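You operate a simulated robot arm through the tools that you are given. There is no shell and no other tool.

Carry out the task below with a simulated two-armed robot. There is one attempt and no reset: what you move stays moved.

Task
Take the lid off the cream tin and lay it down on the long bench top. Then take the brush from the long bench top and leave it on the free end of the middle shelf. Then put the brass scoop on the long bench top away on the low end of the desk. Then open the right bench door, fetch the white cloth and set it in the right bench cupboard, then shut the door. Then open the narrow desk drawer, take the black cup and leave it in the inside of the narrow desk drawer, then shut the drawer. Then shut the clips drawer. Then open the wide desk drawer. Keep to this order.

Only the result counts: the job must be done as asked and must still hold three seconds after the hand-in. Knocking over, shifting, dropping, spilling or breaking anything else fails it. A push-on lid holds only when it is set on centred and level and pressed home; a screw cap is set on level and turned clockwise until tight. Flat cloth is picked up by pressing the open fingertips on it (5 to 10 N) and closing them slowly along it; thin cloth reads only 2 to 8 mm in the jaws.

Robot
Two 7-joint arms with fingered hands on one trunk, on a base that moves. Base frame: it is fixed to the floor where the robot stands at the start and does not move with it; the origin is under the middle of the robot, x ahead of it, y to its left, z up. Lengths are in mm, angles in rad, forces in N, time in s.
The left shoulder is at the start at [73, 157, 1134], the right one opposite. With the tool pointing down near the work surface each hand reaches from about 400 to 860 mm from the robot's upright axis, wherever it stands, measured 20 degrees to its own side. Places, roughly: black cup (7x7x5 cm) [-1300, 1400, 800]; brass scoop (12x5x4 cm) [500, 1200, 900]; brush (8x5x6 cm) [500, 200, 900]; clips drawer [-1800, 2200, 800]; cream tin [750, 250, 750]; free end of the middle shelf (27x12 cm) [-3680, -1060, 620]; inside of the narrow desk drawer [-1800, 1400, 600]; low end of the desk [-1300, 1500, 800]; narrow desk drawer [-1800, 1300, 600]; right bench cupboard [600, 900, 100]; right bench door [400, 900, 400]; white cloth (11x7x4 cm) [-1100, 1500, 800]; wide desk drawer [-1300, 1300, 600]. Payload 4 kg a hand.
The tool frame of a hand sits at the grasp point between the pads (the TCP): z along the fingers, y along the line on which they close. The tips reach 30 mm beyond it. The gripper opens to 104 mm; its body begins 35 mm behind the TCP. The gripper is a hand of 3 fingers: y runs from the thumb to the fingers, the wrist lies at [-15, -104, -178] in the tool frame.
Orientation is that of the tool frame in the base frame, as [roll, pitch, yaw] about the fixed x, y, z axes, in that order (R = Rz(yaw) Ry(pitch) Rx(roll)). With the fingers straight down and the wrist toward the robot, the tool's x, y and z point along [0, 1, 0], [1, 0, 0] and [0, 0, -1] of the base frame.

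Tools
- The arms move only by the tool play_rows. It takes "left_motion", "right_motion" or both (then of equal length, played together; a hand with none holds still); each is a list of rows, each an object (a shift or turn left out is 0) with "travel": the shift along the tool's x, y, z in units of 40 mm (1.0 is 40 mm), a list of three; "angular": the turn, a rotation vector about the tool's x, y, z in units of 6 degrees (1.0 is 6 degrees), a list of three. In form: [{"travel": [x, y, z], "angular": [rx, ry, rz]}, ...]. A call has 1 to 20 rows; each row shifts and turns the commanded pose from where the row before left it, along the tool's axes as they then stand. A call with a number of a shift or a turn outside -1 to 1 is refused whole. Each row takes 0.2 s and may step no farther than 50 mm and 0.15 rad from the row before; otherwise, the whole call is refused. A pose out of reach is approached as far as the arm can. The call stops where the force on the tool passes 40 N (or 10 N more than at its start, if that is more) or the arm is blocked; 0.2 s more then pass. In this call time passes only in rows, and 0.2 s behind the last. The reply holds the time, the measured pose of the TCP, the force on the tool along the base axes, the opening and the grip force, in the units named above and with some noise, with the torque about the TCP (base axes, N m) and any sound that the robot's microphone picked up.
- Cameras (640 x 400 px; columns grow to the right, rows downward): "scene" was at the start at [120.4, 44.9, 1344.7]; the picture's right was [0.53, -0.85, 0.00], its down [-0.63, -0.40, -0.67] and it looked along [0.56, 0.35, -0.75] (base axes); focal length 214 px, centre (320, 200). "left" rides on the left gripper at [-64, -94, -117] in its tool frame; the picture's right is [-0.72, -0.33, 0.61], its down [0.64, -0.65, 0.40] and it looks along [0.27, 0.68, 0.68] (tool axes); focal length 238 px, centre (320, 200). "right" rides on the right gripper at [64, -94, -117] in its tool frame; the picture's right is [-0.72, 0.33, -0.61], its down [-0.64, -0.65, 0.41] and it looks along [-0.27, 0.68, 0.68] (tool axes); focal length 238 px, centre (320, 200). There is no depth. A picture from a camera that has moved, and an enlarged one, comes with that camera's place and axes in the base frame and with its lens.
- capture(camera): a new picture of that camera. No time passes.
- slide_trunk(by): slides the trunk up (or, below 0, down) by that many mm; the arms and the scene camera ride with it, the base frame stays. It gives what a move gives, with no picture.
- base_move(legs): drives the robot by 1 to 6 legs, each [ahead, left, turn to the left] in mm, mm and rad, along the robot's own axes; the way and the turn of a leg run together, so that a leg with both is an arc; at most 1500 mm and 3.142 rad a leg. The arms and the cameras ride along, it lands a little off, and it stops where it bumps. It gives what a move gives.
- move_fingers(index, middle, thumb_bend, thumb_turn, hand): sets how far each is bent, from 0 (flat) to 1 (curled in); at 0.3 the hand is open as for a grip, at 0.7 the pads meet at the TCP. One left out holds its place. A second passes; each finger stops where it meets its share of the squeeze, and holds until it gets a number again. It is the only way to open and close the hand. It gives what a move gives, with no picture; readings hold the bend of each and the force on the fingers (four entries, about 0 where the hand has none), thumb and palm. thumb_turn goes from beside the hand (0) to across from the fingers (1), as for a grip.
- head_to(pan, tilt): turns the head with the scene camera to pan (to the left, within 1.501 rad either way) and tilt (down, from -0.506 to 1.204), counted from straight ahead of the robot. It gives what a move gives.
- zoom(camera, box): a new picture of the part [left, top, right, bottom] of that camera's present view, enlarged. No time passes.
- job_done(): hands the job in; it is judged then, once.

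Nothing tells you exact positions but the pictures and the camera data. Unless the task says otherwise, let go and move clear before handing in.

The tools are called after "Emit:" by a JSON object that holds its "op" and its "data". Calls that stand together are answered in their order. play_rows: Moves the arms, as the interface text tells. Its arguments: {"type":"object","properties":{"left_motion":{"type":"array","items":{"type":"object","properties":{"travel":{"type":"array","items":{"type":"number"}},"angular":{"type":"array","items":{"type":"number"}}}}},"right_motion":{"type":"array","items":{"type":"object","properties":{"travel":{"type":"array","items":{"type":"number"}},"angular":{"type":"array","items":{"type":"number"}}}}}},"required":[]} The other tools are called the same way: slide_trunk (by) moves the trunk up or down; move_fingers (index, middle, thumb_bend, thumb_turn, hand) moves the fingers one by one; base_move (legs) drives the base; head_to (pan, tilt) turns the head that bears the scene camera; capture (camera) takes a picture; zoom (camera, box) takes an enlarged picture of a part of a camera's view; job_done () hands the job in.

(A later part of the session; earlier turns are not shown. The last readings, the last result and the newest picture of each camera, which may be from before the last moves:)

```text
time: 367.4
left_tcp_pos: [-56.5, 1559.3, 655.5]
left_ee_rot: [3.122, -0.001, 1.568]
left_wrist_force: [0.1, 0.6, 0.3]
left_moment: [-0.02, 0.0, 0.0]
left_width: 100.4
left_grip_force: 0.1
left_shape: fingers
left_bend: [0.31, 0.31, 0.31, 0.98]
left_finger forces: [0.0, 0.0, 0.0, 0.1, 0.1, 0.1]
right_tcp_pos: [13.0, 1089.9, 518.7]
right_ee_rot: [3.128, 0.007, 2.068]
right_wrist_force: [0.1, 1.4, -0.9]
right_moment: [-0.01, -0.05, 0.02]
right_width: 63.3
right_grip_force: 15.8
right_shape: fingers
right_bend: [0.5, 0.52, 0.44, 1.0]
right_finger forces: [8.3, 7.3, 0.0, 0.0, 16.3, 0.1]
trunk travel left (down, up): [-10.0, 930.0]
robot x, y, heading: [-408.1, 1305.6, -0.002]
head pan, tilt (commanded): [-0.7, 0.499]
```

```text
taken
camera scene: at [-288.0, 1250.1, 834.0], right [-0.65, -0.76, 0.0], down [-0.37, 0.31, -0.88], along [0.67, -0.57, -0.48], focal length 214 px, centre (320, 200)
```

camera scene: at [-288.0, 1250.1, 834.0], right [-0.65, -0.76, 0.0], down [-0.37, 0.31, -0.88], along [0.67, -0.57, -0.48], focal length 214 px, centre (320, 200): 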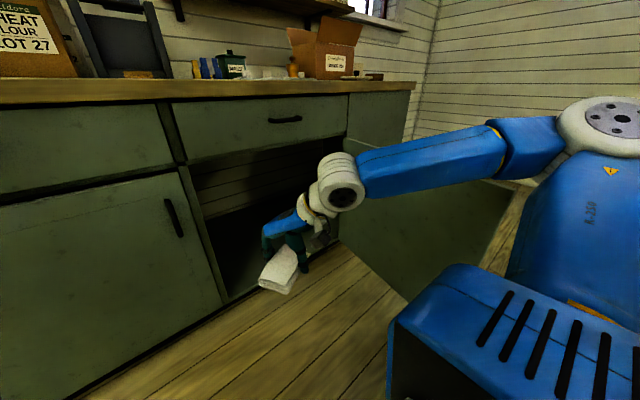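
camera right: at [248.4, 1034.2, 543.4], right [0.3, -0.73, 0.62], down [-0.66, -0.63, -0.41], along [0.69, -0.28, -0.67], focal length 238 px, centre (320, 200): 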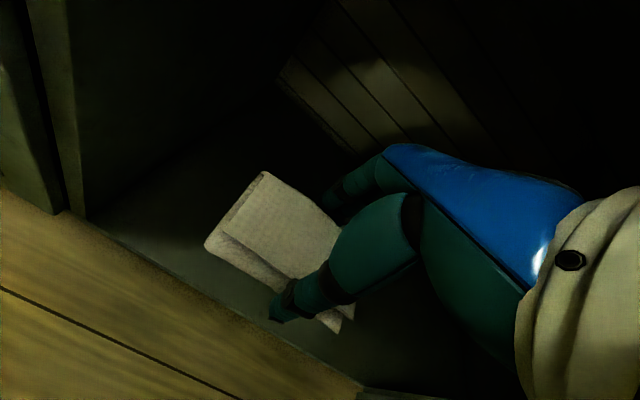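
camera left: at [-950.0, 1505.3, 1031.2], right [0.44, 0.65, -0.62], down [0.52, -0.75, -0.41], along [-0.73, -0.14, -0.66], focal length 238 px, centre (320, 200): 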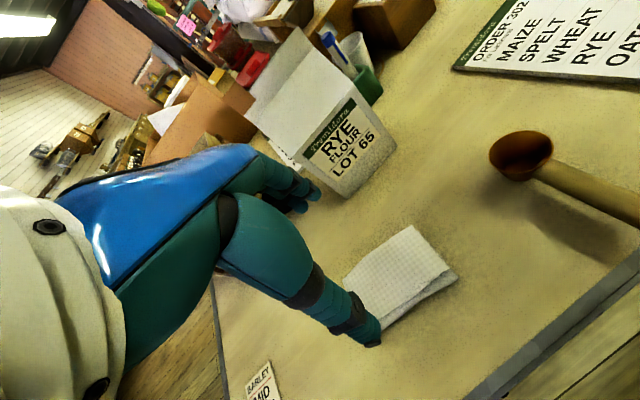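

The base moved while the trunk command was refused (limit 400), harmlessly. Now raising the trunk 300 and re-posing the right arm: yaw out, then pitch the hand forward, as I did with the left.

Emit:
{"op": "slide_trunk", "data": {"by": 300}}

Emit:
{"op": "play_rows", "data": {"right_motion": [{"angular": [0, 0, -1]}, {"angular": [0, 0, -1]}, {"angular": [0, 0, -1]}, {"angular": [0, 0, -1]}, {"angular": [0, 0, -1]}, {"angular": [0, 0, -1]}, {"angular": [0, 0, -1]}, {"angular": [0, 0, -1]}, {"angular": [0, 0, -1]}, {"angular": [0, 0, -1]}]}}

Emit:
{"op": "play_rows", "data": {"right_motion": [{"angular": [0, -1, 0]}, {"angular": [0, -1, 0]}, {"angular": [0, -1, 0]}, {"angular": [0, -1, 0]}, {"angular": [0, -1, 0]}, {"angular": [0, -1, 0]}, {"angular": [0, -1, 0]}, {"angular": [0, -1, 0]}, {"angular": [0, -1, 0]}, {"angular": [0, -1, 0]}, {"angular": [0, -1, 0]}, {"angular": [0, -1, 0]}]}}

Emit:
{"op": "capture", "data": {"camera": "scene"}}

```text
time: 370.4
left_tcp_pos: [-55.9, 1557.1, 954.6]
left_ee_rot: [3.121, -0.001, 1.569]
left_wrist_force: [0.3, 0.7, -0.1]
left_moment: [0.0, 0.0, 0.03]
left_width: 100.3
left_grip_force: 0.0
left_shape: fingers
left_bend: [0.31, 0.31, 0.31, 0.98]
left_finger forces: [0.1, 0.0, 0.0, 0.0, 0.0, 0.0]
right_tcp_pos: [13.5, 1089.7, 819.9]
right_ee_rot: [3.129, 0.006, 2.069]
right_wrist_force: [-0.2, 0.2, -0.3]
right_moment: [-0.04, 0.0, 0.02]
right_width: 63.4
right_grip_force: 16.0
right_shape: fingers
right_bend: [0.5, 0.52, 0.44, 1.0]
right_finger forces: [8.4, 7.3, 0.0, 0.0, 16.3, 0.0]
trunk travel left (down, up): [-310.0, 630.0]
robot x, y, heading: [-407.5, 1306.7, -0.004]
head pan, tilt (commanded): [-0.7, 0.499]
```

```text
time: 372.6
left_tcp_pos: [-54.7, 1556.2, 955.5]
left_ee_rot: [3.121, -0.001, 1.567]
left_wrist_force: [0.5, 0.0, -0.6]
left_moment: [0.0, 0.0, 0.01]
left_width: 100.3
left_grip_force: 0.0
left_shape: fingers
left_bend: [0.31, 0.31, 0.31, 0.98]
left_finger forces: [0.1, 0.1, 0.0, 0.1, 0.0, 0.1]
right_tcp_pos: [14.9, 1091.5, 819.2]
right_ee_rot: [3.141, 0.012, 3.118]
right_wrist_force: [-0.5, 0.9, -0.4]
right_moment: [0.0, -0.01, 0.0]
right_width: 63.5
right_grip_force: 16.4
right_shape: fingers
right_bend: [0.5, 0.52, 0.44, 1.0]
right_finger forces: [8.3, 7.3, 0.0, 0.0, 16.4, 0.0]
trunk travel left (down, up): [-310.0, 630.0]
robot x, y, heading: [-408.9, 1310.4, 0.001]
head pan, tilt (commanded): [-0.7, 0.499]
```

```text
time: 375.2
left_tcp_pos: [-55.9, 1557.0, 954.8]
left_ee_rot: [3.12, 0.0, 1.569]
left_wrist_force: [0.2, -0.9, -0.2]
left_moment: [-0.01, 0.0, 0.01]
left_width: 100.4
left_grip_force: 0.1
left_shape: fingers
left_bend: [0.31, 0.31, 0.31, 0.98]
left_finger forces: [0.0, 0.0, 0.0, 0.0, 0.0, 0.0]
right_tcp_pos: [15.5, 1080.7, 820.5]
right_ee_rot: [-3.132, 0.915, 3.094]
right_wrist_force: [0.5, 0.3, -0.8]
right_moment: [0.0, 0.03, 0.0]
right_width: 63.7
right_grip_force: 16.0
right_shape: fingers
right_bend: [0.5, 0.52, 0.45, 1.0]
right_finger forces: [8.3, 7.3, 0.0, 0.0, 16.3, 0.0]
right hand out of reach, approached as far as the arm can: row 9, 10, 11, 12
trunk travel left (down, up): [-310.0, 630.0]
robot x, y, heading: [-408.5, 1306.7, -0.006]
head pan, tilt (commanded): [-0.7, 0.499]
```

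```text
taken
camera scene: at [-287.6, 1249.8, 1134.0], right [-0.65, -0.76, 0.0], down [-0.37, 0.31, -0.88], along [0.67, -0.57, -0.48], focal length 214 px, centre (320, 200)
```

scene: 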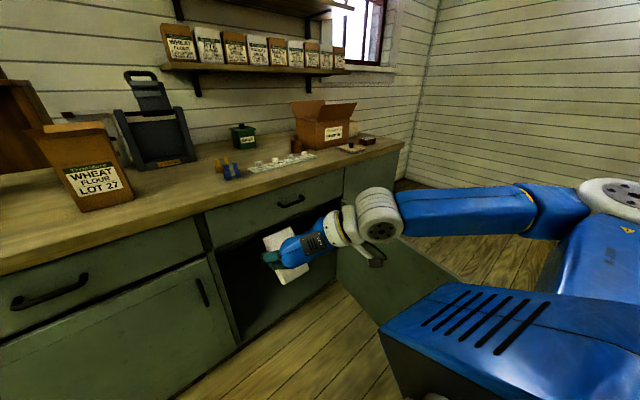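

The elbow has come out and down. I'll bring the hand back to pointing down and test how low it can go here in free space.

Emit:
{"op": "play_rows", "data": {"right_motion": [{"angular": [0, 1, 0]}, {"angular": [0, 1, 0]}, {"angular": [0, 1, 0]}, {"angular": [0, 1, 0]}, {"angular": [0, 1, 0]}, {"angular": [0, 1, 0]}, {"angular": [0, 1, 0]}, {"angular": [0, 1, 0]}, {"angular": [0, 0.74, 0]}, {"angular": [0, 0, 1]}, {"angular": [0, 0, 1]}, {"angular": [0, 0, 1]}, {"angular": [0, 0, 1]}, {"angular": [0, 0, 1]}, {"angular": [0, 0, 1]}]}}

Emit:
{"op": "play_rows", "data": {"right_motion": [{"travel": [0, 0, 0.9]}, {"travel": [0, 0, 0.9]}, {"travel": [0, 0, 0.9]}, {"travel": [0, 0, 0.9]}, {"travel": [0, 0, 0.9]}, {"travel": [0, 0, 0.9]}, {"travel": [0, 0, 0.9]}, {"travel": [0, 0, 0.9]}]}}

Emit:
{"op": "capture", "data": {"camera": "scene"}}

```text
time: 378.4
left_tcp_pos: [-56.5, 1557.9, 955.8]
left_ee_rot: [3.121, -0.002, 1.566]
left_wrist_force: [0.3, 0.2, 1.1]
left_moment: [0.0, -0.01, 0.01]
left_width: 100.4
left_grip_force: 0.1
left_shape: fingers
left_bend: [0.31, 0.31, 0.31, 0.98]
left_finger forces: [0.0, 0.0, 0.0, 0.1, 0.0, 0.1]
right_tcp_pos: [16.4, 1080.4, 820.0]
right_ee_rot: [-3.136, 0.003, 2.458]
right_wrist_force: [-0.3, 0.6, -0.1]
right_moment: [0.01, -0.02, 0.03]
right_width: 63.6
right_grip_force: 16.4
right_shape: fingers
right_bend: [0.5, 0.52, 0.45, 1.0]
right_finger forces: [8.2, 7.3, 0.0, 0.0, 16.2, 0.1]
trunk travel left (down, up): [-310.0, 630.0]
robot x, y, heading: [-411.6, 1306.0, -0.003]
head pan, tilt (commanded): [-0.7, 0.499]
```

```text
time: 380.2
left_tcp_pos: [-57.6, 1556.9, 955.7]
left_ee_rot: [3.119, -0.002, 1.569]
left_wrist_force: [0.6, -0.5, -0.1]
left_moment: [0.02, 0.04, -0.01]
left_width: 100.2
left_grip_force: 0.0
left_shape: fingers
left_bend: [0.31, 0.31, 0.31, 0.98]
left_finger forces: [0.1, 0.0, 0.0, 0.0, 0.0, 0.0]
right_tcp_pos: [4.9, 1066.0, 566.9]
right_ee_rot: [-3.138, 0.004, 2.458]
right_wrist_force: [0.4, -0.7, -1.2]
right_moment: [-0.02, -0.03, -0.03]
right_width: 63.6
right_grip_force: 15.8
right_shape: fingers
right_bend: [0.5, 0.52, 0.45, 1.0]
right_finger forces: [8.1, 7.3, 0.0, 0.1, 16.1, 0.0]
right hand out of reach, approached as far as the arm can: row 7, 8
trunk travel left (down, up): [-310.0, 630.0]
robot x, y, heading: [-410.8, 1313.0, -0.003]
head pan, tilt (commanded): [-0.7, 0.499]
```

```text
taken
camera scene: at [-287.6, 1249.0, 1134.0], right [-0.65, -0.76, 0.0], down [-0.37, 0.31, -0.88], along [0.67, -0.57, -0.48], focal length 214 px, centre (320, 200)
```

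scene: 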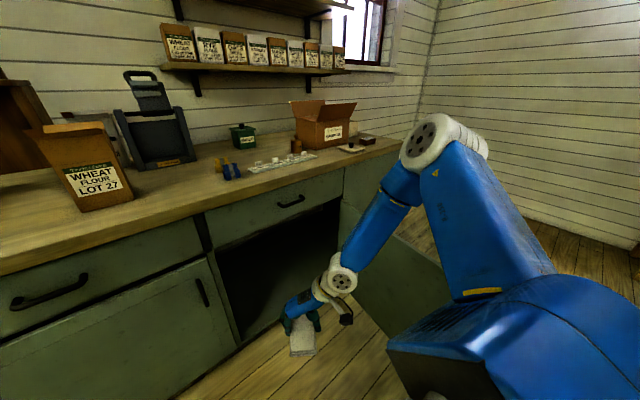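

Now it reaches 327 mm below the shoulder. I'll test whether it can go lower further out.

Emit:
{"op": "play_rows", "data": {"right_motion": [{"travel": [-0.73, 0.59, 0]}, {"travel": [-0.73, 0.59, 0]}, {"travel": [-0.73, 0.59, 0]}, {"travel": [-0.73, 0.59, 0]}, {"travel": [0, 0, 0.8]}, {"travel": [0, 0, 0.8]}, {"travel": [0, 0, 0.8]}]}}

Emit:
{"op": "capture", "data": {"camera": "scene"}}

```text
time: 381.9
left_tcp_pos: [-57.6, 1557.3, 955.5]
left_ee_rot: [3.121, -0.002, 1.569]
left_wrist_force: [-0.4, -0.1, -0.5]
left_moment: [0.03, 0.0, 0.03]
left_width: 100.5
left_grip_force: 0.0
left_shape: fingers
left_bend: [0.31, 0.31, 0.31, 0.98]
left_finger forces: [0.0, 0.1, 0.0, 0.0, 0.0, 0.0]
right_tcp_pos: [70.8, 1028.6, 588.9]
right_ee_rot: [-3.136, 0.005, 2.459]
right_wrist_force: [0.2, 0.0, -0.6]
right_moment: [-0.03, 0.03, -0.02]
right_width: 63.6
right_grip_force: 15.3
right_shape: fingers
right_bend: [0.5, 0.52, 0.45, 1.0]
right_finger forces: [8.2, 7.2, 0.0, 0.1, 16.1, 0.0]
right hand out of reach, approached as far as the arm can: row 1, 2, 3, 4, 5, 6, 7
trunk travel left (down, up): [-310.0, 630.0]
robot x, y, heading: [-410.4, 1307.5, -0.002]
head pan, tilt (commanded): [-0.7, 0.499]
```

```text
taken
camera scene: at [-287.1, 1249.9, 1134.0], right [-0.65, -0.76, 0.0], down [-0.37, 0.31, -0.88], along [0.67, -0.57, -0.48], focal length 214 px, centre (320, 200)
```

scene: 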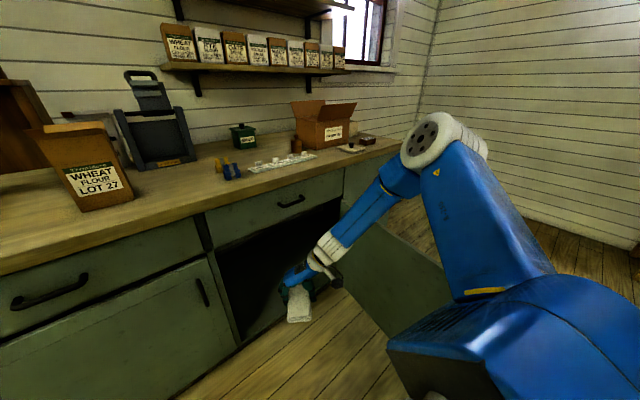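

It stays limited with the elbow above. I'll emulate more closely what worked on the left: raise, move inward a bit, then yaw out and pitch forward, then extend forward and down.

Emit:
{"op": "play_rows", "data": {"right_motion": [{"travel": [0, 0, -1]}, {"travel": [0, 0, -1]}, {"travel": [0, 0, -1]}, {"travel": [0, 0, -1]}, {"travel": [0, 0, -1]}, {"travel": [0.67, 0.83, 0]}, {"travel": [0.67, 0.83, 0]}, {"travel": [0.67, 0.83, 0]}, {"angular": [0, 0, -1]}, {"angular": [0, 0, -1]}, {"angular": [0, 0, -1]}, {"angular": [0, 0, -1]}, {"angular": [0, 0, -1]}, {"angular": [0, 0, -1]}, {"angular": [0, 0, -0.5]}]}}

Emit:
{"op": "play_rows", "data": {"right_motion": [{"angular": [0, -1, 0]}, {"angular": [0, -1, 0]}, {"angular": [0, -1, 0]}, {"angular": [0, -1, 0]}, {"angular": [0, -1, 0]}, {"angular": [0, -1, 0]}, {"angular": [0, -1, 0]}, {"angular": [0, -1, 0]}, {"angular": [0, -1, 0]}, {"angular": [0, -1, 0]}, {"angular": [0, -1, 0]}, {"angular": [0, -1, 0]}, {"angular": [0, -1, 0]}]}}

Emit:
{"op": "capture", "data": {"camera": "scene"}}

```text
time: 385.1
left_tcp_pos: [-56.4, 1557.9, 954.9]
left_ee_rot: [3.12, -0.002, 1.567]
left_wrist_force: [-0.3, 1.1, -0.1]
left_moment: [-0.01, 0.02, 0.01]
left_width: 100.3
left_grip_force: 0.0
left_shape: fingers
left_bend: [0.31, 0.31, 0.31, 0.98]
left_finger forces: [0.0, 0.0, 0.1, 0.0, 0.0, 0.0]
right_tcp_pos: [70.8, 1157.2, 789.4]
right_ee_rot: [-3.134, -0.002, -3.14]
right_wrist_force: [1.1, 0.0, 0.3]
right_moment: [-0.02, -0.03, 0.01]
right_width: 63.6
right_grip_force: 15.7
right_shape: fingers
right_bend: [0.5, 0.52, 0.45, 1.0]
right_finger forces: [8.1, 7.2, 0.1, 0.0, 16.0, 0.0]
trunk travel left (down, up): [-310.0, 630.0]
robot x, y, heading: [-410.5, 1309.5, -0.01]
head pan, tilt (commanded): [-0.7, 0.499]
```

```text
time: 387.9
left_tcp_pos: [-55.7, 1558.1, 955.0]
left_ee_rot: [3.12, 0.0, 1.567]
left_wrist_force: [0.8, 0.1, 0.4]
left_moment: [-0.01, -0.01, -0.02]
left_width: 100.4
left_grip_force: 0.0
left_shape: fingers
left_bend: [0.31, 0.31, 0.31, 0.98]
left_finger forces: [0.0, 0.0, 0.1, 0.1, 0.0, 0.1]
right_tcp_pos: [70.0, 1158.9, 789.3]
right_ee_rot: [-3.115, 1.363, -3.116]
right_wrist_force: [0.6, 0.6, -0.7]
right_moment: [0.01, 0.02, -0.02]
right_width: 63.2
right_grip_force: 15.7
right_shape: fingers
right_bend: [0.5, 0.52, 0.45, 1.0]
right_finger forces: [8.2, 7.1, 0.0, 0.0, 15.9, 0.0]
trunk travel left (down, up): [-310.0, 630.0]
robot x, y, heading: [-408.6, 1311.5, -0.003]
head pan, tilt (commanded): [-0.7, 0.499]
```

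```text
taken
camera scene: at [-287.1, 1250.1, 1134.0], right [-0.65, -0.76, 0.0], down [-0.37, 0.31, -0.88], along [0.67, -0.57, -0.48], focal length 214 px, centre (320, 200)
```

scene: 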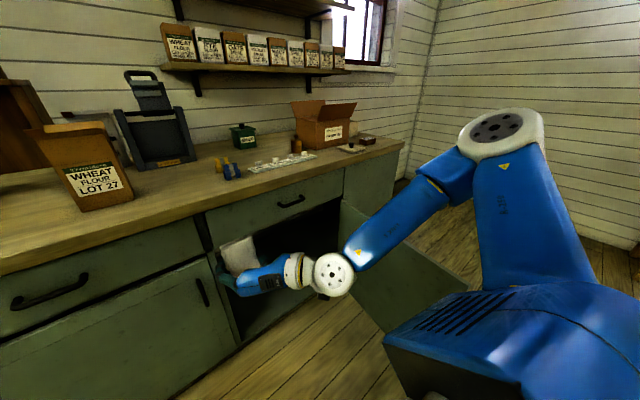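

The right arm's elbow is still up. I'll roll the hand about its pointing axis to drag the elbow outward and down.

Emit:
{"op": "play_rows", "data": {"right_motion": [{"angular": [0, 0, 1]}, {"angular": [0, 0, 1]}, {"angular": [0, 0, 1]}, {"angular": [0, 0, 1]}, {"angular": [0, 0, 1]}, {"angular": [0, 0, 1]}, {"angular": [0, 0, 1]}, {"angular": [0, 0, 1]}, {"angular": [0, 0, 1]}, {"angular": [0, 0, 1]}, {"angular": [0, 0, 1]}, {"angular": [0, 0, 1]}]}}

Emit:
{"op": "capture", "data": {"camera": "scene"}}

```text
time: 390.4
left_tcp_pos: [-56.6, 1558.2, 955.1]
left_ee_rot: [3.121, -0.001, 1.567]
left_wrist_force: [0.4, 0.8, 0.2]
left_moment: [0.0, 0.01, 0.0]
left_width: 100.4
left_grip_force: 0.0
left_shape: fingers
left_bend: [0.31, 0.31, 0.31, 0.98]
left_finger forces: [0.1, 0.1, 0.1, 0.0, 0.0, 0.1]
right_tcp_pos: [64.3, 1123.4, 836.9]
right_ee_rot: [1.794, 0.311, 1.64]
right_wrist_force: [-0.3, 0.3, -0.6]
right_moment: [-0.01, 0.01, 0.0]
right_width: 63.4
right_grip_force: 15.8
right_shape: fingers
right_bend: [0.5, 0.52, 0.44, 1.0]
right_finger forces: [8.0, 7.0, 0.1, 0.1, 16.2, 0.1]
right hand out of reach, approached as far as the arm can: row 7, 8, 9, 10, 11, 12
trunk travel left (down, up): [-310.0, 630.0]
robot x, y, heading: [-408.6, 1308.9, -0.005]
head pan, tilt (commanded): [-0.7, 0.499]
```

```text
taken
camera scene: at [-287.3, 1250.4, 1134.0], right [-0.65, -0.76, 0.0], down [-0.37, 0.31, -0.88], along [0.67, -0.57, -0.48], focal length 214 px, centre (320, 200)
```

scene: 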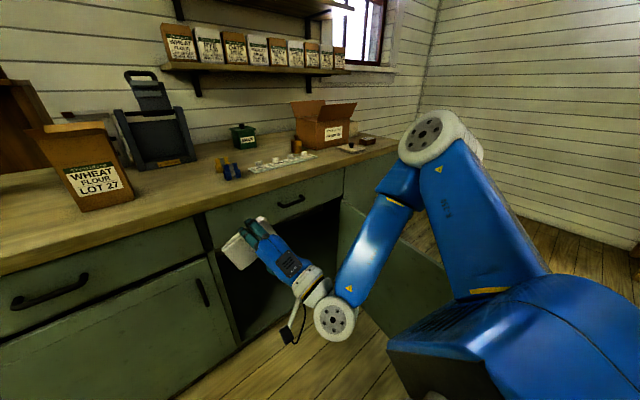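

That went the wrong way. I'll instead bring the hand back to pointing down and raise it well above the shoulder, so the forearm points upward and the elbow drops, as with the left arm.

Emit:
{"op": "play_rows", "data": {"right_motion": [{"angular": [1, 0, 0]}, {"angular": [1, 0, 0]}, {"angular": [1, 0, 0]}, {"angular": [1, 0, 0]}, {"angular": [1, 0, 0]}, {"angular": [1, 0, 0]}, {"angular": [1, 0, 0]}, {"angular": [1, 0, 0]}, {"angular": [1, 0, 0]}, {"angular": [1, 0, 0]}, {"angular": [1, 0, 0]}, {"angular": [1, 0, 0]}, {"angular": [0.86, 0, 0]}, {"angular": [0, 1, 0]}, {"angular": [0, 1, 0]}, {"angular": [0, 0.97, 0]}]}}

Emit:
{"op": "play_rows", "data": {"right_motion": [{"travel": [0, 0, -0.9]}, {"travel": [0, 0, -0.9]}, {"travel": [0, 0, -0.9]}, {"travel": [0, 0, -0.9]}, {"travel": [-0.4, -0.6, -0.6]}, {"travel": [-0.4, -0.6, -0.6]}, {"travel": [-0.4, -0.6, -0.6]}, {"travel": [-0.4, -0.6, -0.6]}, {"travel": [-0.4, -0.6, -0.6]}, {"travel": [-0.4, -0.6, -0.6]}]}}

Emit:
{"op": "capture", "data": {"camera": "scene"}}

```text
time: 393.9
left_tcp_pos: [-56.2, 1556.3, 956.1]
left_ee_rot: [3.121, -0.003, 1.57]
left_wrist_force: [-0.5, 0.9, -0.2]
left_moment: [0.01, 0.0, 0.02]
left_width: 100.4
left_grip_force: 0.0
left_shape: fingers
left_bend: [0.31, 0.31, 0.31, 0.98]
left_finger forces: [0.0, 0.1, 0.1, 0.1, 0.1, 0.0]
right_tcp_pos: [94.7, 1115.5, 827.1]
right_ee_rot: [3.088, 0.002, 1.655]
right_wrist_force: [0.0, 0.0, -0.5]
right_moment: [0.01, -0.01, 0.01]
right_width: 63.2
right_grip_force: 15.1
right_shape: fingers
right_bend: [0.5, 0.52, 0.45, 1.0]
right_finger forces: [7.8, 7.0, 0.0, 0.1, 15.4, 0.0]
right hand out of reach, approached as far as the arm can: row 1, 2, 3, 4
trunk travel left (down, up): [-310.0, 630.0]
robot x, y, heading: [-407.5, 1311.1, -0.003]
head pan, tilt (commanded): [-0.7, 0.499]
```

```text
time: 396.1
left_tcp_pos: [-56.5, 1557.4, 955.6]
left_ee_rot: [3.123, -0.004, 1.567]
left_wrist_force: [0.9, -0.1, 0.3]
left_moment: [0.04, 0.01, -0.01]
left_width: 100.4
left_grip_force: 0.0
left_shape: fingers
left_bend: [0.31, 0.31, 0.31, 0.98]
left_finger forces: [0.0, 0.0, 0.1, 0.0, 0.1, 0.0]
right_tcp_pos: [-54.6, 1005.3, 1106.3]
right_ee_rot: [3.087, 0.004, 1.655]
right_wrist_force: [0.2, -0.7, -0.1]
right_moment: [0.06, 0.0, -0.02]
right_width: 63.4
right_grip_force: 15.2
right_shape: fingers
right_bend: [0.5, 0.52, 0.45, 1.0]
right_finger forces: [7.8, 7.0, 0.0, 0.1, 15.4, 0.0]
trunk travel left (down, up): [-310.0, 630.0]
robot x, y, heading: [-410.8, 1310.2, -0.0]
head pan, tilt (commanded): [-0.7, 0.499]
```

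```text
taken
camera scene: at [-288.5, 1249.3, 1134.1], right [-0.65, -0.76, 0.0], down [-0.37, 0.31, -0.88], along [0.67, -0.57, -0.48], focal length 214 px, centre (320, 200)
```

scene: 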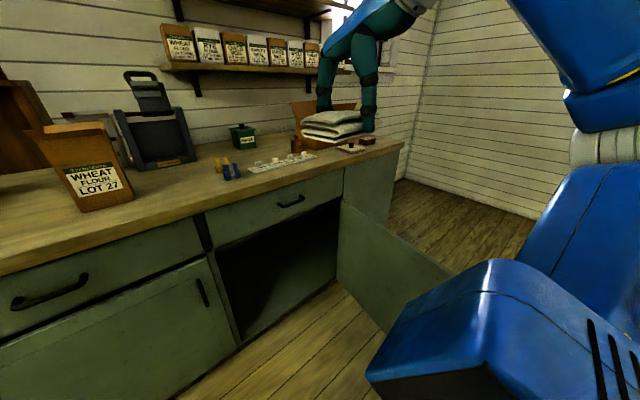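

Emit:
{"op": "play_rows", "data": {"right_motion": [{"travel": [0, 0, -0.9]}, {"travel": [0, 0, -0.9]}, {"travel": [0, 0, -0.9]}, {"travel": [0, 0, -0.9]}, {"travel": [0.3, 0.6, 0.6]}, {"travel": [0.3, 0.6, 0.6]}, {"travel": [0.3, 0.6, 0.6]}, {"travel": [0.3, 0.6, 0.6]}, {"travel": [0.3, 0.5, 0.7]}, {"travel": [0.3, 0, 0.9]}, {"travel": [0.3, 0, 0.9]}, {"travel": [0.3, 0, 0.9]}, {"travel": [0.3, 0, 0.9]}, {"travel": [0, 0, 0.9]}, {"travel": [0, 0, 0.9]}]}}

Emit:
{"op": "capture", "data": {"camera": "scene"}}

```text
time: 399.2
left_tcp_pos: [-56.1, 1558.5, 956.0]
left_ee_rot: [3.121, -0.002, 1.567]
left_wrist_force: [1.4, 0.7, 0.7]
left_moment: [0.01, 0.01, -0.02]
left_width: 100.4
left_grip_force: 0.1
left_shape: fingers
left_bend: [0.31, 0.31, 0.31, 0.98]
left_finger forces: [0.0, 0.0, 0.0, 0.0, 0.0, 0.1]
right_tcp_pos: [60.9, 1126.0, 914.4]
right_ee_rot: [3.086, 0.003, 1.654]
right_wrist_force: [-0.8, 0.1, -0.7]
right_moment: [-0.01, -0.05, -0.01]
right_width: 62.9
right_grip_force: 14.1
right_shape: fingers
right_bend: [0.5, 0.52, 0.45, 1.0]
right_finger forces: [7.7, 6.8, 0.0, 0.0, 15.0, 0.0]
trunk travel left (down, up): [-310.0, 630.0]
robot x, y, heading: [-410.1, 1308.1, -0.006]
head pan, tilt (commanded): [-0.7, 0.499]
```

```text
taken
camera scene: at [-287.0, 1250.5, 1134.0], right [-0.65, -0.76, 0.0], down [-0.37, 0.31, -0.88], along [0.67, -0.57, -0.48], focal length 214 px, centre (320, 200)
```

scene: 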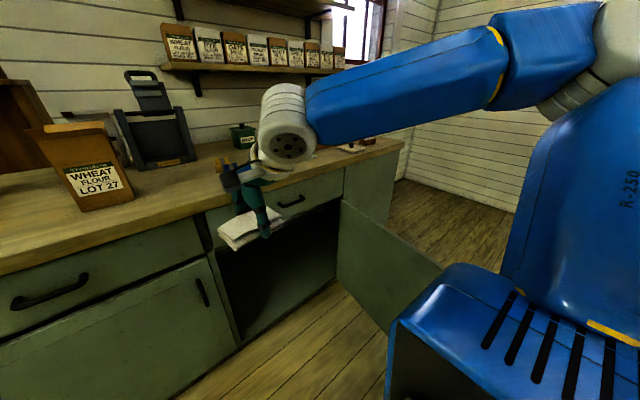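

Emit:
{"op": "play_rows", "data": {"right_motion": [{"travel": [0, 0.2, 0.8]}, {"travel": [0, 0.2, 0.8]}, {"travel": [0, 0.2, 0.8]}, {"travel": [0, 0, 0.8]}, {"travel": [0, 0, 0.8]}, {"travel": [0, 0, 0.8]}, {"travel": [0, 0, 0.8]}, {"travel": [0, 0, 0.8]}]}}

Emit:
{"op": "capture", "data": {"camera": "scene"}}

```text
time: 401.1
left_tcp_pos: [-54.7, 1556.8, 955.0]
left_ee_rot: [3.12, -0.001, 1.566]
left_wrist_force: [-0.3, 0.1, -0.6]
left_moment: [0.01, 0.01, 0.0]
left_width: 100.5
left_grip_force: 0.1
left_shape: fingers
left_bend: [0.31, 0.31, 0.31, 0.98]
left_finger forces: [0.0, 0.0, 0.0, 0.0, 0.0, 0.1]
right_tcp_pos: [96.8, 1122.9, 667.6]
right_ee_rot: [3.086, 0.001, 1.655]
right_wrist_force: [-0.3, 0.2, -0.2]
right_moment: [0.01, -0.01, -0.02]
right_width: 63.1
right_grip_force: 14.6
right_shape: fingers
right_bend: [0.5, 0.52, 0.45, 1.0]
right_finger forces: [7.6, 6.8, 0.0, 0.0, 14.8, 0.0]
right hand out of reach, approached as far as the arm can: row 8
trunk travel left (down, up): [-310.0, 630.0]
robot x, y, heading: [-409.7, 1308.5, -0.003]
head pan, tilt (commanded): [-0.7, 0.499]
```

```text
taken
camera scene: at [-286.8, 1249.8, 1134.0], right [-0.65, -0.76, 0.0], down [-0.37, 0.31, -0.88], along [0.67, -0.57, -0.48], focal length 214 px, centre (320, 200)
```

scene: 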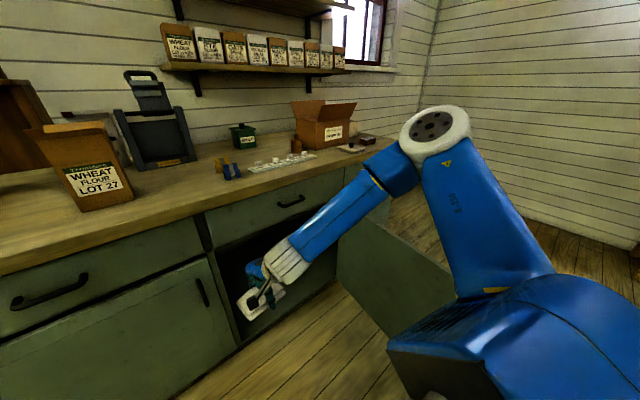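

The left arm's elbow dropped when I tried pitching it up from the plain posture. I'll try the same manoeuvre with the right arm.

Emit:
{"op": "play_rows", "data": {"right_motion": [{"travel": [0, 0, -0.8]}, {"travel": [0, 0, -0.8]}, {"travel": [0, 0, -0.8]}, {"travel": [0, 0, -0.6]}, {"angular": [-1, 0, 0]}, {"angular": [-1, 0, 0]}, {"angular": [-1, 0, 0]}, {"angular": [-1, 0, 0]}, {"angular": [-1, 0, 0]}, {"angular": [-1, 0, 0]}, {"angular": [-1, 0, 0]}, {"angular": [-1, 0, 0]}, {"angular": [-1, 0, 0]}, {"angular": [-1, 0, 0]}, {"angular": [-1, 0, 0]}, {"angular": [-1, 0, 0]}, {"angular": [-1, 0, 0]}, {"angular": [-1, 0, 0]}, {"angular": [-1, 0, 0]}]}}

Emit:
{"op": "capture", "data": {"camera": "scene"}}

```text
time: 405.1
left_tcp_pos: [-56.8, 1557.8, 955.8]
left_ee_rot: [3.121, -0.003, 1.568]
left_wrist_force: [0.2, 0.3, 0.1]
left_moment: [-0.01, 0.01, 0.0]
left_width: 100.3
left_grip_force: 0.1
left_shape: fingers
left_bend: [0.31, 0.31, 0.31, 0.98]
left_finger forces: [0.0, 0.1, 0.1, 0.0, 0.1, 0.1]
right_tcp_pos: [79.9, 1065.3, 874.6]
right_ee_rot: [1.519, 0.005, 1.655]
right_wrist_force: [-0.5, -0.4, -0.5]
right_moment: [-0.01, 0.01, 0.04]
right_width: 62.9
right_grip_force: 14.4
right_shape: fingers
right_bend: [0.51, 0.52, 0.45, 1.0]
right_finger forces: [7.5, 6.7, 0.1, 0.1, 14.8, 0.0]
right hand out of reach, approached as far as the arm can: row 14, 15, 16, 17, 18, 19
trunk travel left (down, up): [-310.0, 630.0]
robot x, y, heading: [-410.7, 1308.7, -0.006]
head pan, tilt (commanded): [-0.7, 0.499]
```

```text
taken
camera scene: at [-286.9, 1250.2, 1133.9], right [-0.65, -0.76, 0.0], down [-0.37, 0.31, -0.88], along [0.67, -0.57, -0.48], focal length 214 px, centre (320, 200)
```

scene: 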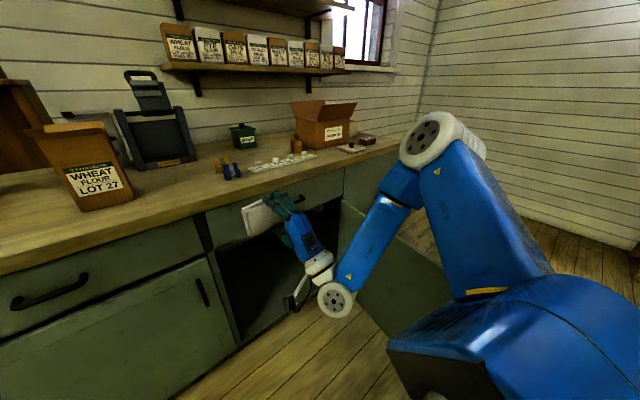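

The elbow-high posture persists, so I'll hand the cloth over to the left arm, which can reach low: I'll set it down on the free bench spot near [450, 1180] and pick it up with the left. First, back to a downward hand and a higher trunk.

Emit:
{"op": "play_rows", "data": {"right_motion": [{"angular": [1, 0, 0]}, {"angular": [1, 0, 0]}, {"angular": [1, 0, 0]}, {"angular": [1, 0, 0]}, {"angular": [1, 0, 0]}, {"angular": [1, 0, 0]}, {"angular": [1, 0, 0]}, {"angular": [1, 0, 0]}, {"angular": [1, 0, 0]}, {"angular": [1, 0, 0]}, {"angular": [1, 0, 0]}, {"angular": [1, 0, 0]}, {"angular": [1, 0, 0]}, {"angular": [1, 0, 0]}, {"angular": [1, 0, 0]}, {"angular": [0.5, 0, 0.8]}]}}

Emit:
{"op": "slide_trunk", "data": {"by": 250}}

Emit:
{"op": "head_to", "data": {"pan": -0.2, "tilt": 0.7}}

Emit:
{"op": "capture", "data": {"camera": "scene"}}

Emit:
{"op": "capture", "data": {"camera": "right"}}

```text
time: 408.4
left_tcp_pos: [-56.5, 1558.7, 955.7]
left_ee_rot: [3.12, -0.001, 1.568]
left_wrist_force: [0.4, -0.2, -0.8]
left_moment: [-0.02, 0.0, -0.01]
left_width: 100.6
left_grip_force: 0.1
left_shape: fingers
left_bend: [0.31, 0.31, 0.31, 0.98]
left_finger forces: [0.0, 0.0, 0.0, 0.0, 0.1, 0.0]
right_tcp_pos: [87.5, 1046.0, 875.4]
right_ee_rot: [3.141, 0.001, 1.569]
right_wrist_force: [-0.5, 0.2, -0.4]
right_moment: [-0.01, -0.02, 0.0]
right_width: 62.6
right_grip_force: 14.3
right_shape: fingers
right_bend: [0.51, 0.53, 0.45, 1.0]
right_finger forces: [7.5, 6.7, 0.0, 0.1, 14.1, 0.0]
right hand out of reach, approached as far as the arm can: row 4, 5
trunk travel left (down, up): [-310.0, 630.0]
robot x, y, heading: [-411.2, 1309.2, -0.005]
head pan, tilt (commanded): [-0.7, 0.499]
```

```text
time: 411.0
left_tcp_pos: [-56.5, 1557.7, 1204.4]
left_ee_rot: [3.12, -0.002, 1.567]
left_wrist_force: [-0.1, -0.1, 0.0]
left_moment: [0.02, 0.05, 0.02]
left_width: 100.1
left_grip_force: 0.1
left_shape: fingers
left_bend: [0.31, 0.31, 0.31, 0.98]
left_finger forces: [0.0, 0.0, 0.0, 0.0, 0.1, 0.0]
right_tcp_pos: [88.5, 1044.8, 1125.6]
right_ee_rot: [-3.142, 0.002, 1.57]
right_wrist_force: [1.1, 0.6, -0.2]
right_moment: [0.01, 0.01, 0.01]
right_width: 62.9
right_grip_force: 14.2
right_shape: fingers
right_bend: [0.51, 0.53, 0.45, 1.0]
right_finger forces: [7.5, 6.6, 0.0, 0.0, 14.1, 0.0]
trunk travel left (down, up): [-560.0, 380.0]
robot x, y, heading: [-408.6, 1305.0, -0.006]
head pan, tilt (commanded): [-0.7, 0.499]
```

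```text
time: 412.0
left_tcp_pos: [-56.3, 1557.8, 1205.7]
left_ee_rot: [3.119, -0.002, 1.567]
left_wrist_force: [-0.3, 0.3, 1.1]
left_moment: [0.01, -0.01, 0.0]
left_width: 100.7
left_grip_force: 0.0
left_shape: fingers
left_bend: [0.31, 0.31, 0.31, 0.98]
left_finger forces: [0.1, 0.0, 0.0, 0.0, 0.1, 0.0]
right_tcp_pos: [87.5, 1045.4, 1125.3]
right_ee_rot: [3.14, 0.001, 1.571]
right_wrist_force: [-0.3, 0.3, -1.0]
right_moment: [0.0, -0.01, 0.0]
right_width: 62.7
right_grip_force: 14.0
right_shape: fingers
right_bend: [0.51, 0.53, 0.45, 1.0]
right_finger forces: [7.6, 6.5, 0.0, 0.0, 14.1, 0.1]
trunk travel left (down, up): [-560.0, 380.0]
robot x, y, heading: [-411.1, 1307.4, -0.006]
head pan, tilt (commanded): [-0.201, 0.7]
```

```text
taken
camera scene: at [-273.2, 1291.7, 1366.3], right [-0.2, -0.98, 0.0], down [-0.63, 0.13, -0.76], along [0.75, -0.16, -0.65], focal length 214 px, centre (320, 200)
```

scene: 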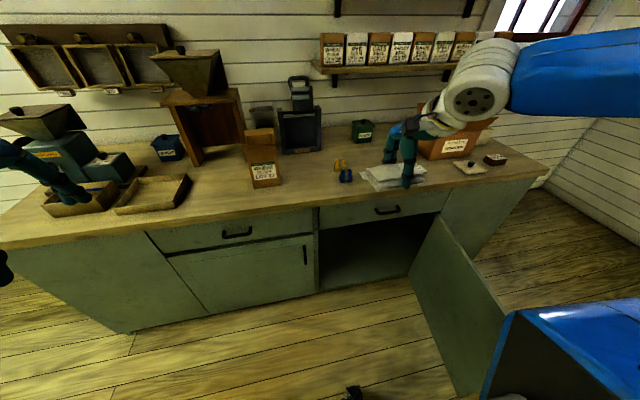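

```text
taken
camera right: at [-7.7, 1109.2, 1241.5], right [0.32, -0.72, 0.61], down [-0.65, -0.64, -0.4], along [0.69, -0.27, -0.68], focal length 238 px, centre (320, 200)
```

right: 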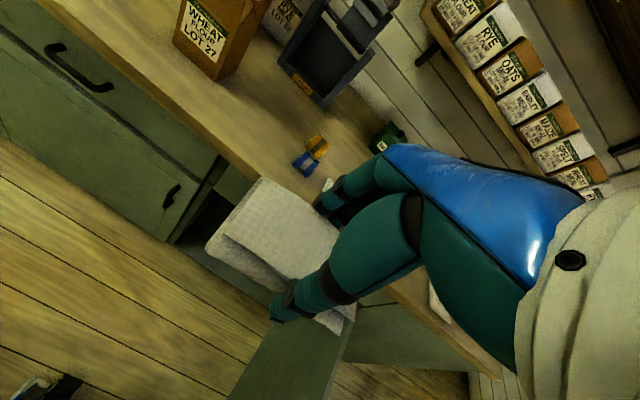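

I'll drive 300 mm ahead and set the cloth on the free spot near [440, 1180].

Emit:
{"op": "base_move", "data": {"legs": [[300, 20, 0.006]]}}

Emit:
{"op": "play_rows", "data": {"right_motion": [{"travel": [0.8, 0.3, 0.3]}, {"travel": [0.8, 0.3, 0.3]}, {"travel": [0.8, 0.3, 0.3]}, {"travel": [0.4, 0.3, 0.3]}, {}, {}, {}]}}

Emit:
{"op": "capture", "data": {"camera": "scene"}}

Emit:
{"op": "capture", "data": {"camera": "right"}}

```text
time: 414.0
left_tcp_pos: [242.1, 1577.5, 1206.8]
left_ee_rot: [3.12, -0.005, 1.572]
left_wrist_force: [-0.6, 0.7, -0.1]
left_moment: [-0.02, 0.03, 0.0]
left_width: 100.6
left_grip_force: 0.1
left_shape: fingers
left_bend: [0.31, 0.31, 0.31, 0.98]
left_finger forces: [0.0, 0.1, 0.0, 0.1, 0.0, 0.1]
right_tcp_pos: [387.5, 1065.3, 1127.5]
right_ee_rot: [3.139, 0.0, 1.574]
right_wrist_force: [-0.7, -0.6, -1.9]
right_moment: [0.01, 0.02, 0.03]
right_width: 62.6
right_grip_force: 13.7
right_shape: fingers
right_bend: [0.51, 0.53, 0.45, 1.0]
right_finger forces: [7.5, 6.5, 0.0, 0.0, 14.1, 0.1]
trunk travel left (down, up): [-560.0, 380.0]
robot x, y, heading: [-111.1, 1325.5, 0.004]
head pan, tilt (commanded): [-0.201, 0.7]
```

```text
time: 415.6
left_tcp_pos: [245.1, 1579.5, 1205.7]
left_ee_rot: [3.12, -0.003, 1.573]
left_wrist_force: [0.1, -0.5, 0.1]
left_moment: [-0.02, -0.01, -0.03]
left_width: 100.5
left_grip_force: 0.0
left_shape: fingers
left_bend: [0.31, 0.31, 0.31, 0.98]
left_finger forces: [0.1, 0.0, 0.0, 0.0, 0.1, 0.1]
right_tcp_pos: [439.2, 1176.7, 1077.1]
right_ee_rot: [3.14, 0.001, 1.574]
right_wrist_force: [0.3, 0.9, 0.4]
right_moment: [-0.02, -0.04, -0.01]
right_width: 62.4
right_grip_force: 13.8
right_shape: fingers
right_bend: [0.51, 0.53, 0.45, 1.0]
right_finger forces: [7.6, 6.6, 0.1, 0.0, 14.1, 0.0]
trunk travel left (down, up): [-560.0, 380.0]
robot x, y, heading: [-107.0, 1332.2, -0.001]
head pan, tilt (commanded): [-0.201, 0.7]
```

```text
taken
camera scene: at [29.2, 1313.1, 1366.1], right [-0.2, -0.98, 0.0], down [-0.63, 0.13, -0.76], along [0.75, -0.15, -0.65], focal length 214 px, centre (320, 200)
```

scene: 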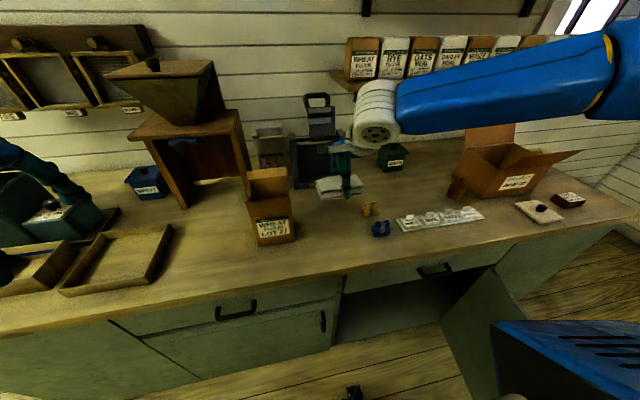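

```text
taken
camera right: at [342.6, 1242.0, 1192.7], right [0.33, -0.72, 0.62], down [-0.65, -0.64, -0.4], along [0.69, -0.27, -0.68], focal length 238 px, centre (320, 200)
```

right: 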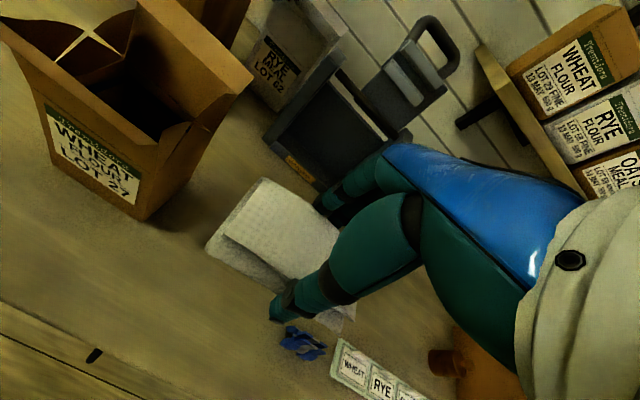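

Emit:
{"op": "slide_trunk", "data": {"by": -110}}

Emit:
{"op": "play_rows", "data": {"right_motion": [{"travel": [0, 0, 0.7]}, {"travel": [0, 0, 0.7]}, {"travel": [0, 0, 0.4]}]}}

Emit:
{"op": "zoom", "data": {"camera": "right", "box": [140, 120, 400, 340]}}

Emit:
{"op": "zoom", "data": {"camera": "scene", "box": [270, 100, 430, 230]}}

```text
time: 417.0
left_tcp_pos: [242.8, 1578.7, 1095.0]
left_ee_rot: [3.12, -0.001, 1.573]
left_wrist_force: [-0.5, 0.0, -0.1]
left_moment: [0.0, -0.02, 0.03]
left_width: 100.4
left_grip_force: 0.1
left_shape: fingers
left_bend: [0.31, 0.31, 0.31, 0.98]
left_finger forces: [0.0, 0.1, 0.0, 0.0, 0.0, 0.0]
right_tcp_pos: [437.2, 1176.6, 966.6]
right_ee_rot: [3.138, 0.002, 1.575]
right_wrist_force: [0.7, -0.4, -0.1]
right_moment: [0.01, 0.06, -0.02]
right_width: 62.7
right_grip_force: 13.8
right_shape: fingers
right_bend: [0.51, 0.53, 0.45, 1.0]
right_finger forces: [7.4, 6.6, 0.2, 0.0, 14.1, 0.0]
trunk travel left (down, up): [-450.0, 490.0]
robot x, y, heading: [-107.7, 1325.2, 0.002]
head pan, tilt (commanded): [-0.201, 0.7]
```

```text
time: 417.8
left_tcp_pos: [243.4, 1578.5, 1094.7]
left_ee_rot: [3.119, -0.002, 1.572]
left_wrist_force: [-0.4, -0.1, 0.3]
left_moment: [-0.02, 0.0, -0.02]
left_width: 100.5
left_grip_force: 0.0
left_shape: fingers
left_bend: [0.31, 0.31, 0.31, 0.98]
left_finger forces: [0.1, 0.1, 0.0, 0.0, 0.1, 0.0]
right_tcp_pos: [434.1, 1172.1, 897.1]
right_ee_rot: [3.137, 0.001, 1.575]
right_wrist_force: [0.2, -0.1, -0.3]
right_moment: [0.02, 0.0, 0.0]
right_width: 62.5
right_grip_force: 14.5
right_shape: fingers
right_bend: [0.51, 0.53, 0.45, 1.0]
right_finger forces: [7.4, 6.6, 0.0, 0.0, 14.0, 0.1]
right hand out of reach, approached as far as the arm can: row 3
trunk travel left (down, up): [-450.0, 490.0]
robot x, y, heading: [-106.7, 1326.4, 0.0]
head pan, tilt (commanded): [-0.201, 0.7]
```

```text
1.82 times, centred on (270, 230) of right
camera zoom: at [338.0, 1235.9, 1013.3], right [0.33, -0.72, 0.61], down [-0.65, -0.64, -0.41], along [0.69, -0.26, -0.68], focal length 433 px, centre (411, 146)
```

zoom: 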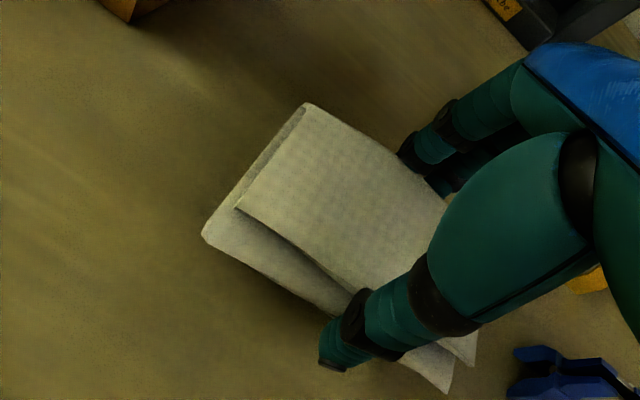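

```text
3.08 times, centred on (350, 165) of scene
camera zoom: at [27.8, 1312.0, 1256.3], right [-0.2, -0.98, 0.0], down [-0.63, 0.13, -0.76], along [0.75, -0.15, -0.65], focal length 660 px, centre (228, 308)
```

zoom: 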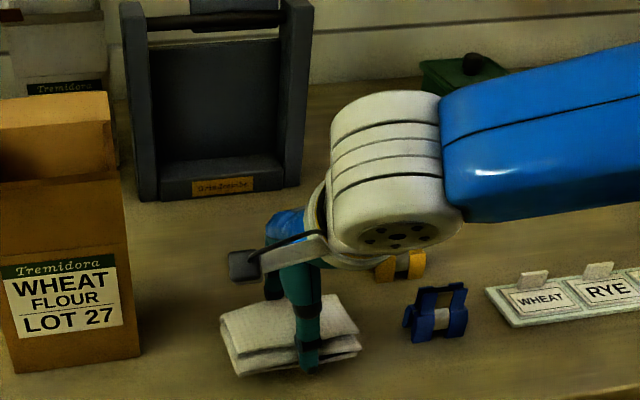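

Almost down; the last 14 mm I'll do with the trunk, then release.

Emit:
{"op": "slide_trunk", "data": {"by": -13}}

Emit:
{"op": "move_fingers", "data": {"hand": "right", "index": 0.41, "middle": 0.41, "thumb_bend": 0.4}}

Emit:
{"op": "zoom", "data": {"camera": "right", "box": [140, 120, 400, 340]}}

```text
time: 418.4
left_tcp_pos: [243.8, 1578.3, 1083.0]
left_ee_rot: [3.12, -0.001, 1.573]
left_wrist_force: [0.2, -0.5, -0.4]
left_moment: [-0.02, -0.03, 0.0]
left_width: 100.1
left_grip_force: 0.0
left_shape: fingers
left_bend: [0.31, 0.31, 0.31, 0.98]
left_finger forces: [0.0, 0.0, 0.0, 0.1, 0.0, 0.0]
right_tcp_pos: [435.6, 1172.2, 885.0]
right_ee_rot: [3.138, -0.001, 1.574]
right_wrist_force: [0.6, -0.4, 0.9]
right_moment: [0.01, -0.03, 0.01]
right_width: 62.8
right_grip_force: 14.8
right_shape: fingers
right_bend: [0.51, 0.53, 0.45, 1.0]
right_finger forces: [8.1, 6.9, 0.1, 0.1, 14.7, 0.1]
trunk travel left (down, up): [-437.0, 503.0]
robot x, y, heading: [-106.4, 1328.1, 0.002]
head pan, tilt (commanded): [-0.201, 0.7]
```

```text
time: 419.4
left_tcp_pos: [244.3, 1579.6, 1082.6]
left_ee_rot: [3.12, -0.002, 1.574]
left_wrist_force: [-0.4, -0.7, 0.0]
left_moment: [0.0, -0.02, -0.01]
left_width: 100.2
left_grip_force: 0.1
left_shape: fingers
left_bend: [0.31, 0.31, 0.31, 0.98]
left_finger forces: [0.0, 0.1, 0.0, 0.0, 0.0, 0.0]
right_tcp_pos: [434.3, 1172.0, 883.4]
right_ee_rot: [3.14, 0.0, 1.575]
right_wrist_force: [0.0, 0.3, -1.0]
right_moment: [0.02, 0.02, 0.01]
right_width: 76.6
right_grip_force: 0.2
right_shape: fingers
right_bend: [0.41, 0.41, 0.4, 0.99]
right_finger forces: [0.0, 0.1, 0.0, 0.0, 0.2, 0.0]
trunk travel left (down, up): [-437.0, 503.0]
robot x, y, heading: [-108.0, 1330.2, 0.001]
head pan, tilt (commanded): [-0.201, 0.7]
```

```text
1.82 times, centred on (270, 230) of right
camera zoom: at [338.4, 1236.0, 1000.3], right [0.33, -0.72, 0.61], down [-0.65, -0.64, -0.41], along [0.69, -0.27, -0.68], focal length 433 px, centre (411, 146)
```

zoom: 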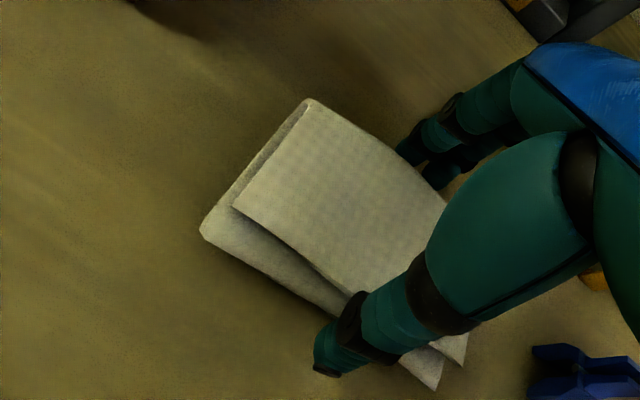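

Released. Opening fully, raising the right hand and tucking it away, then shifting the base so the left hand comes over the cloth.

Emit:
{"op": "move_fingers", "data": {"hand": "right", "index": 0.33, "middle": 0.33, "thumb_bend": 0.33}}

Emit:
{"op": "play_rows", "data": {"right_motion": [{"travel": [0, 0, -0.4]}, {"travel": [0, 0, -0.9]}, {"travel": [0, 0, -0.9]}, {"travel": [0, 0, -0.9]}, {"travel": [0, 0, -0.9]}, {"travel": [0, 0, -0.9]}, {"travel": [-0.5, -0.6, -0.6]}, {"travel": [-0.5, -0.6, -0.6]}, {"travel": [-0.5, -0.6, -0.6]}, {"travel": [-0.5, -0.6, -0.6]}, {"travel": [-0.5, -0.6, -0.6]}, {"travel": [-0.5, -0.6, -0.6]}, {"travel": [-0.5, -0.6, -0.6]}]}}

Emit:
{"op": "base_move", "data": {"legs": [[0, -260, 0]]}}

Emit:
{"op": "capture", "data": {"camera": "scene"}}

```text
time: 420.4
left_tcp_pos: [242.6, 1578.7, 1082.8]
left_ee_rot: [3.12, 0.0, 1.573]
left_wrist_force: [-0.6, 0.9, 0.0]
left_moment: [0.0, -0.02, 0.01]
left_width: 100.5
left_grip_force: 0.0
left_shape: fingers
left_bend: [0.31, 0.31, 0.31, 0.98]
left_finger forces: [0.1, 0.0, 0.0, 0.0, 0.0, 0.0]
right_tcp_pos: [434.3, 1173.0, 884.3]
right_ee_rot: [3.139, 0.0, 1.573]
right_wrist_force: [0.6, -0.3, -0.1]
right_moment: [0.04, 0.0, -0.01]
right_width: 95.3
right_grip_force: 0.1
right_shape: fingers
right_bend: [0.33, 0.33, 0.33, 0.98]
right_finger forces: [0.0, 0.0, 0.0, 0.0, 0.0, 0.0]
trunk travel left (down, up): [-437.0, 503.0]
robot x, y, heading: [-110.7, 1326.6, 0.003]
head pan, tilt (commanded): [-0.201, 0.7]
```

```text
time: 423.2
left_tcp_pos: [242.4, 1577.4, 1082.8]
left_ee_rot: [3.119, -0.003, 1.572]
left_wrist_force: [-0.1, 0.8, -0.5]
left_moment: [0.0, 0.0, 0.02]
left_width: 100.5
left_grip_force: 0.1
left_shape: fingers
left_bend: [0.31, 0.31, 0.31, 0.98]
left_finger forces: [0.0, 0.0, 0.0, 0.1, 0.0, 0.0]
right_tcp_pos: [266.6, 1029.1, 1248.7]
right_ee_rot: [3.137, -0.002, 1.578]
right_wrist_force: [-0.3, -0.3, -0.2]
right_moment: [0.03, -0.02, 0.02]
right_width: 95.3
right_grip_force: 0.1
right_shape: fingers
right_bend: [0.33, 0.33, 0.33, 0.98]
right_finger forces: [0.0, 0.0, 0.0, 0.0, 0.1, 0.0]
trunk travel left (down, up): [-437.0, 503.0]
robot x, y, heading: [-112.1, 1329.6, 0.001]
head pan, tilt (commanded): [-0.201, 0.7]
```

```text
time: 425.1
left_tcp_pos: [244.8, 1329.2, 1080.7]
left_ee_rot: [3.121, 0.009, 1.575]
left_wrist_force: [-0.8, 0.6, 1.0]
left_moment: [-0.01, 0.01, -0.01]
left_width: 100.3
left_grip_force: 0.1
left_shape: fingers
left_bend: [0.31, 0.31, 0.31, 0.98]
left_finger forces: [0.0, 0.0, 0.0, 0.0, 0.0, 0.0]
right_tcp_pos: [268.2, 783.5, 1250.0]
right_ee_rot: [3.138, 0.011, 1.578]
right_wrist_force: [0.0, 0.2, 0.1]
right_moment: [-0.04, 0.02, -0.01]
right_width: 95.4
right_grip_force: 0.0
right_shape: fingers
right_bend: [0.33, 0.33, 0.33, 0.98]
right_finger forces: [0.0, 0.1, 0.0, 0.0, 0.0, 0.0]
trunk travel left (down, up): [-437.0, 503.0]
robot x, y, heading: [-107.4, 1067.4, 0.001]
head pan, tilt (commanded): [-0.201, 0.7]
```

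```text
taken
camera scene: at [28.0, 1064.3, 1243.4], right [-0.2, -0.98, 0.01], down [-0.63, 0.12, -0.77], along [0.75, -0.16, -0.64], focal length 214 px, centre (320, 200)
```

scene: 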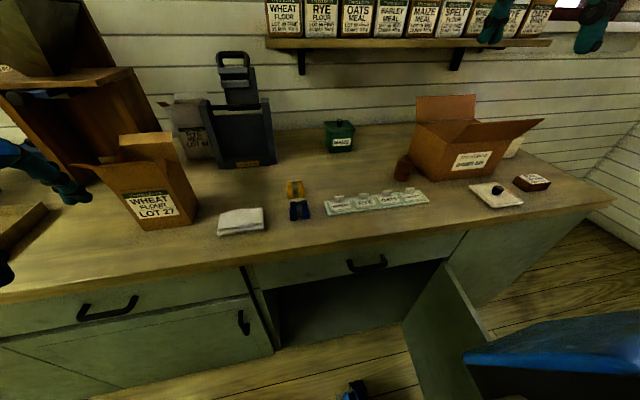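

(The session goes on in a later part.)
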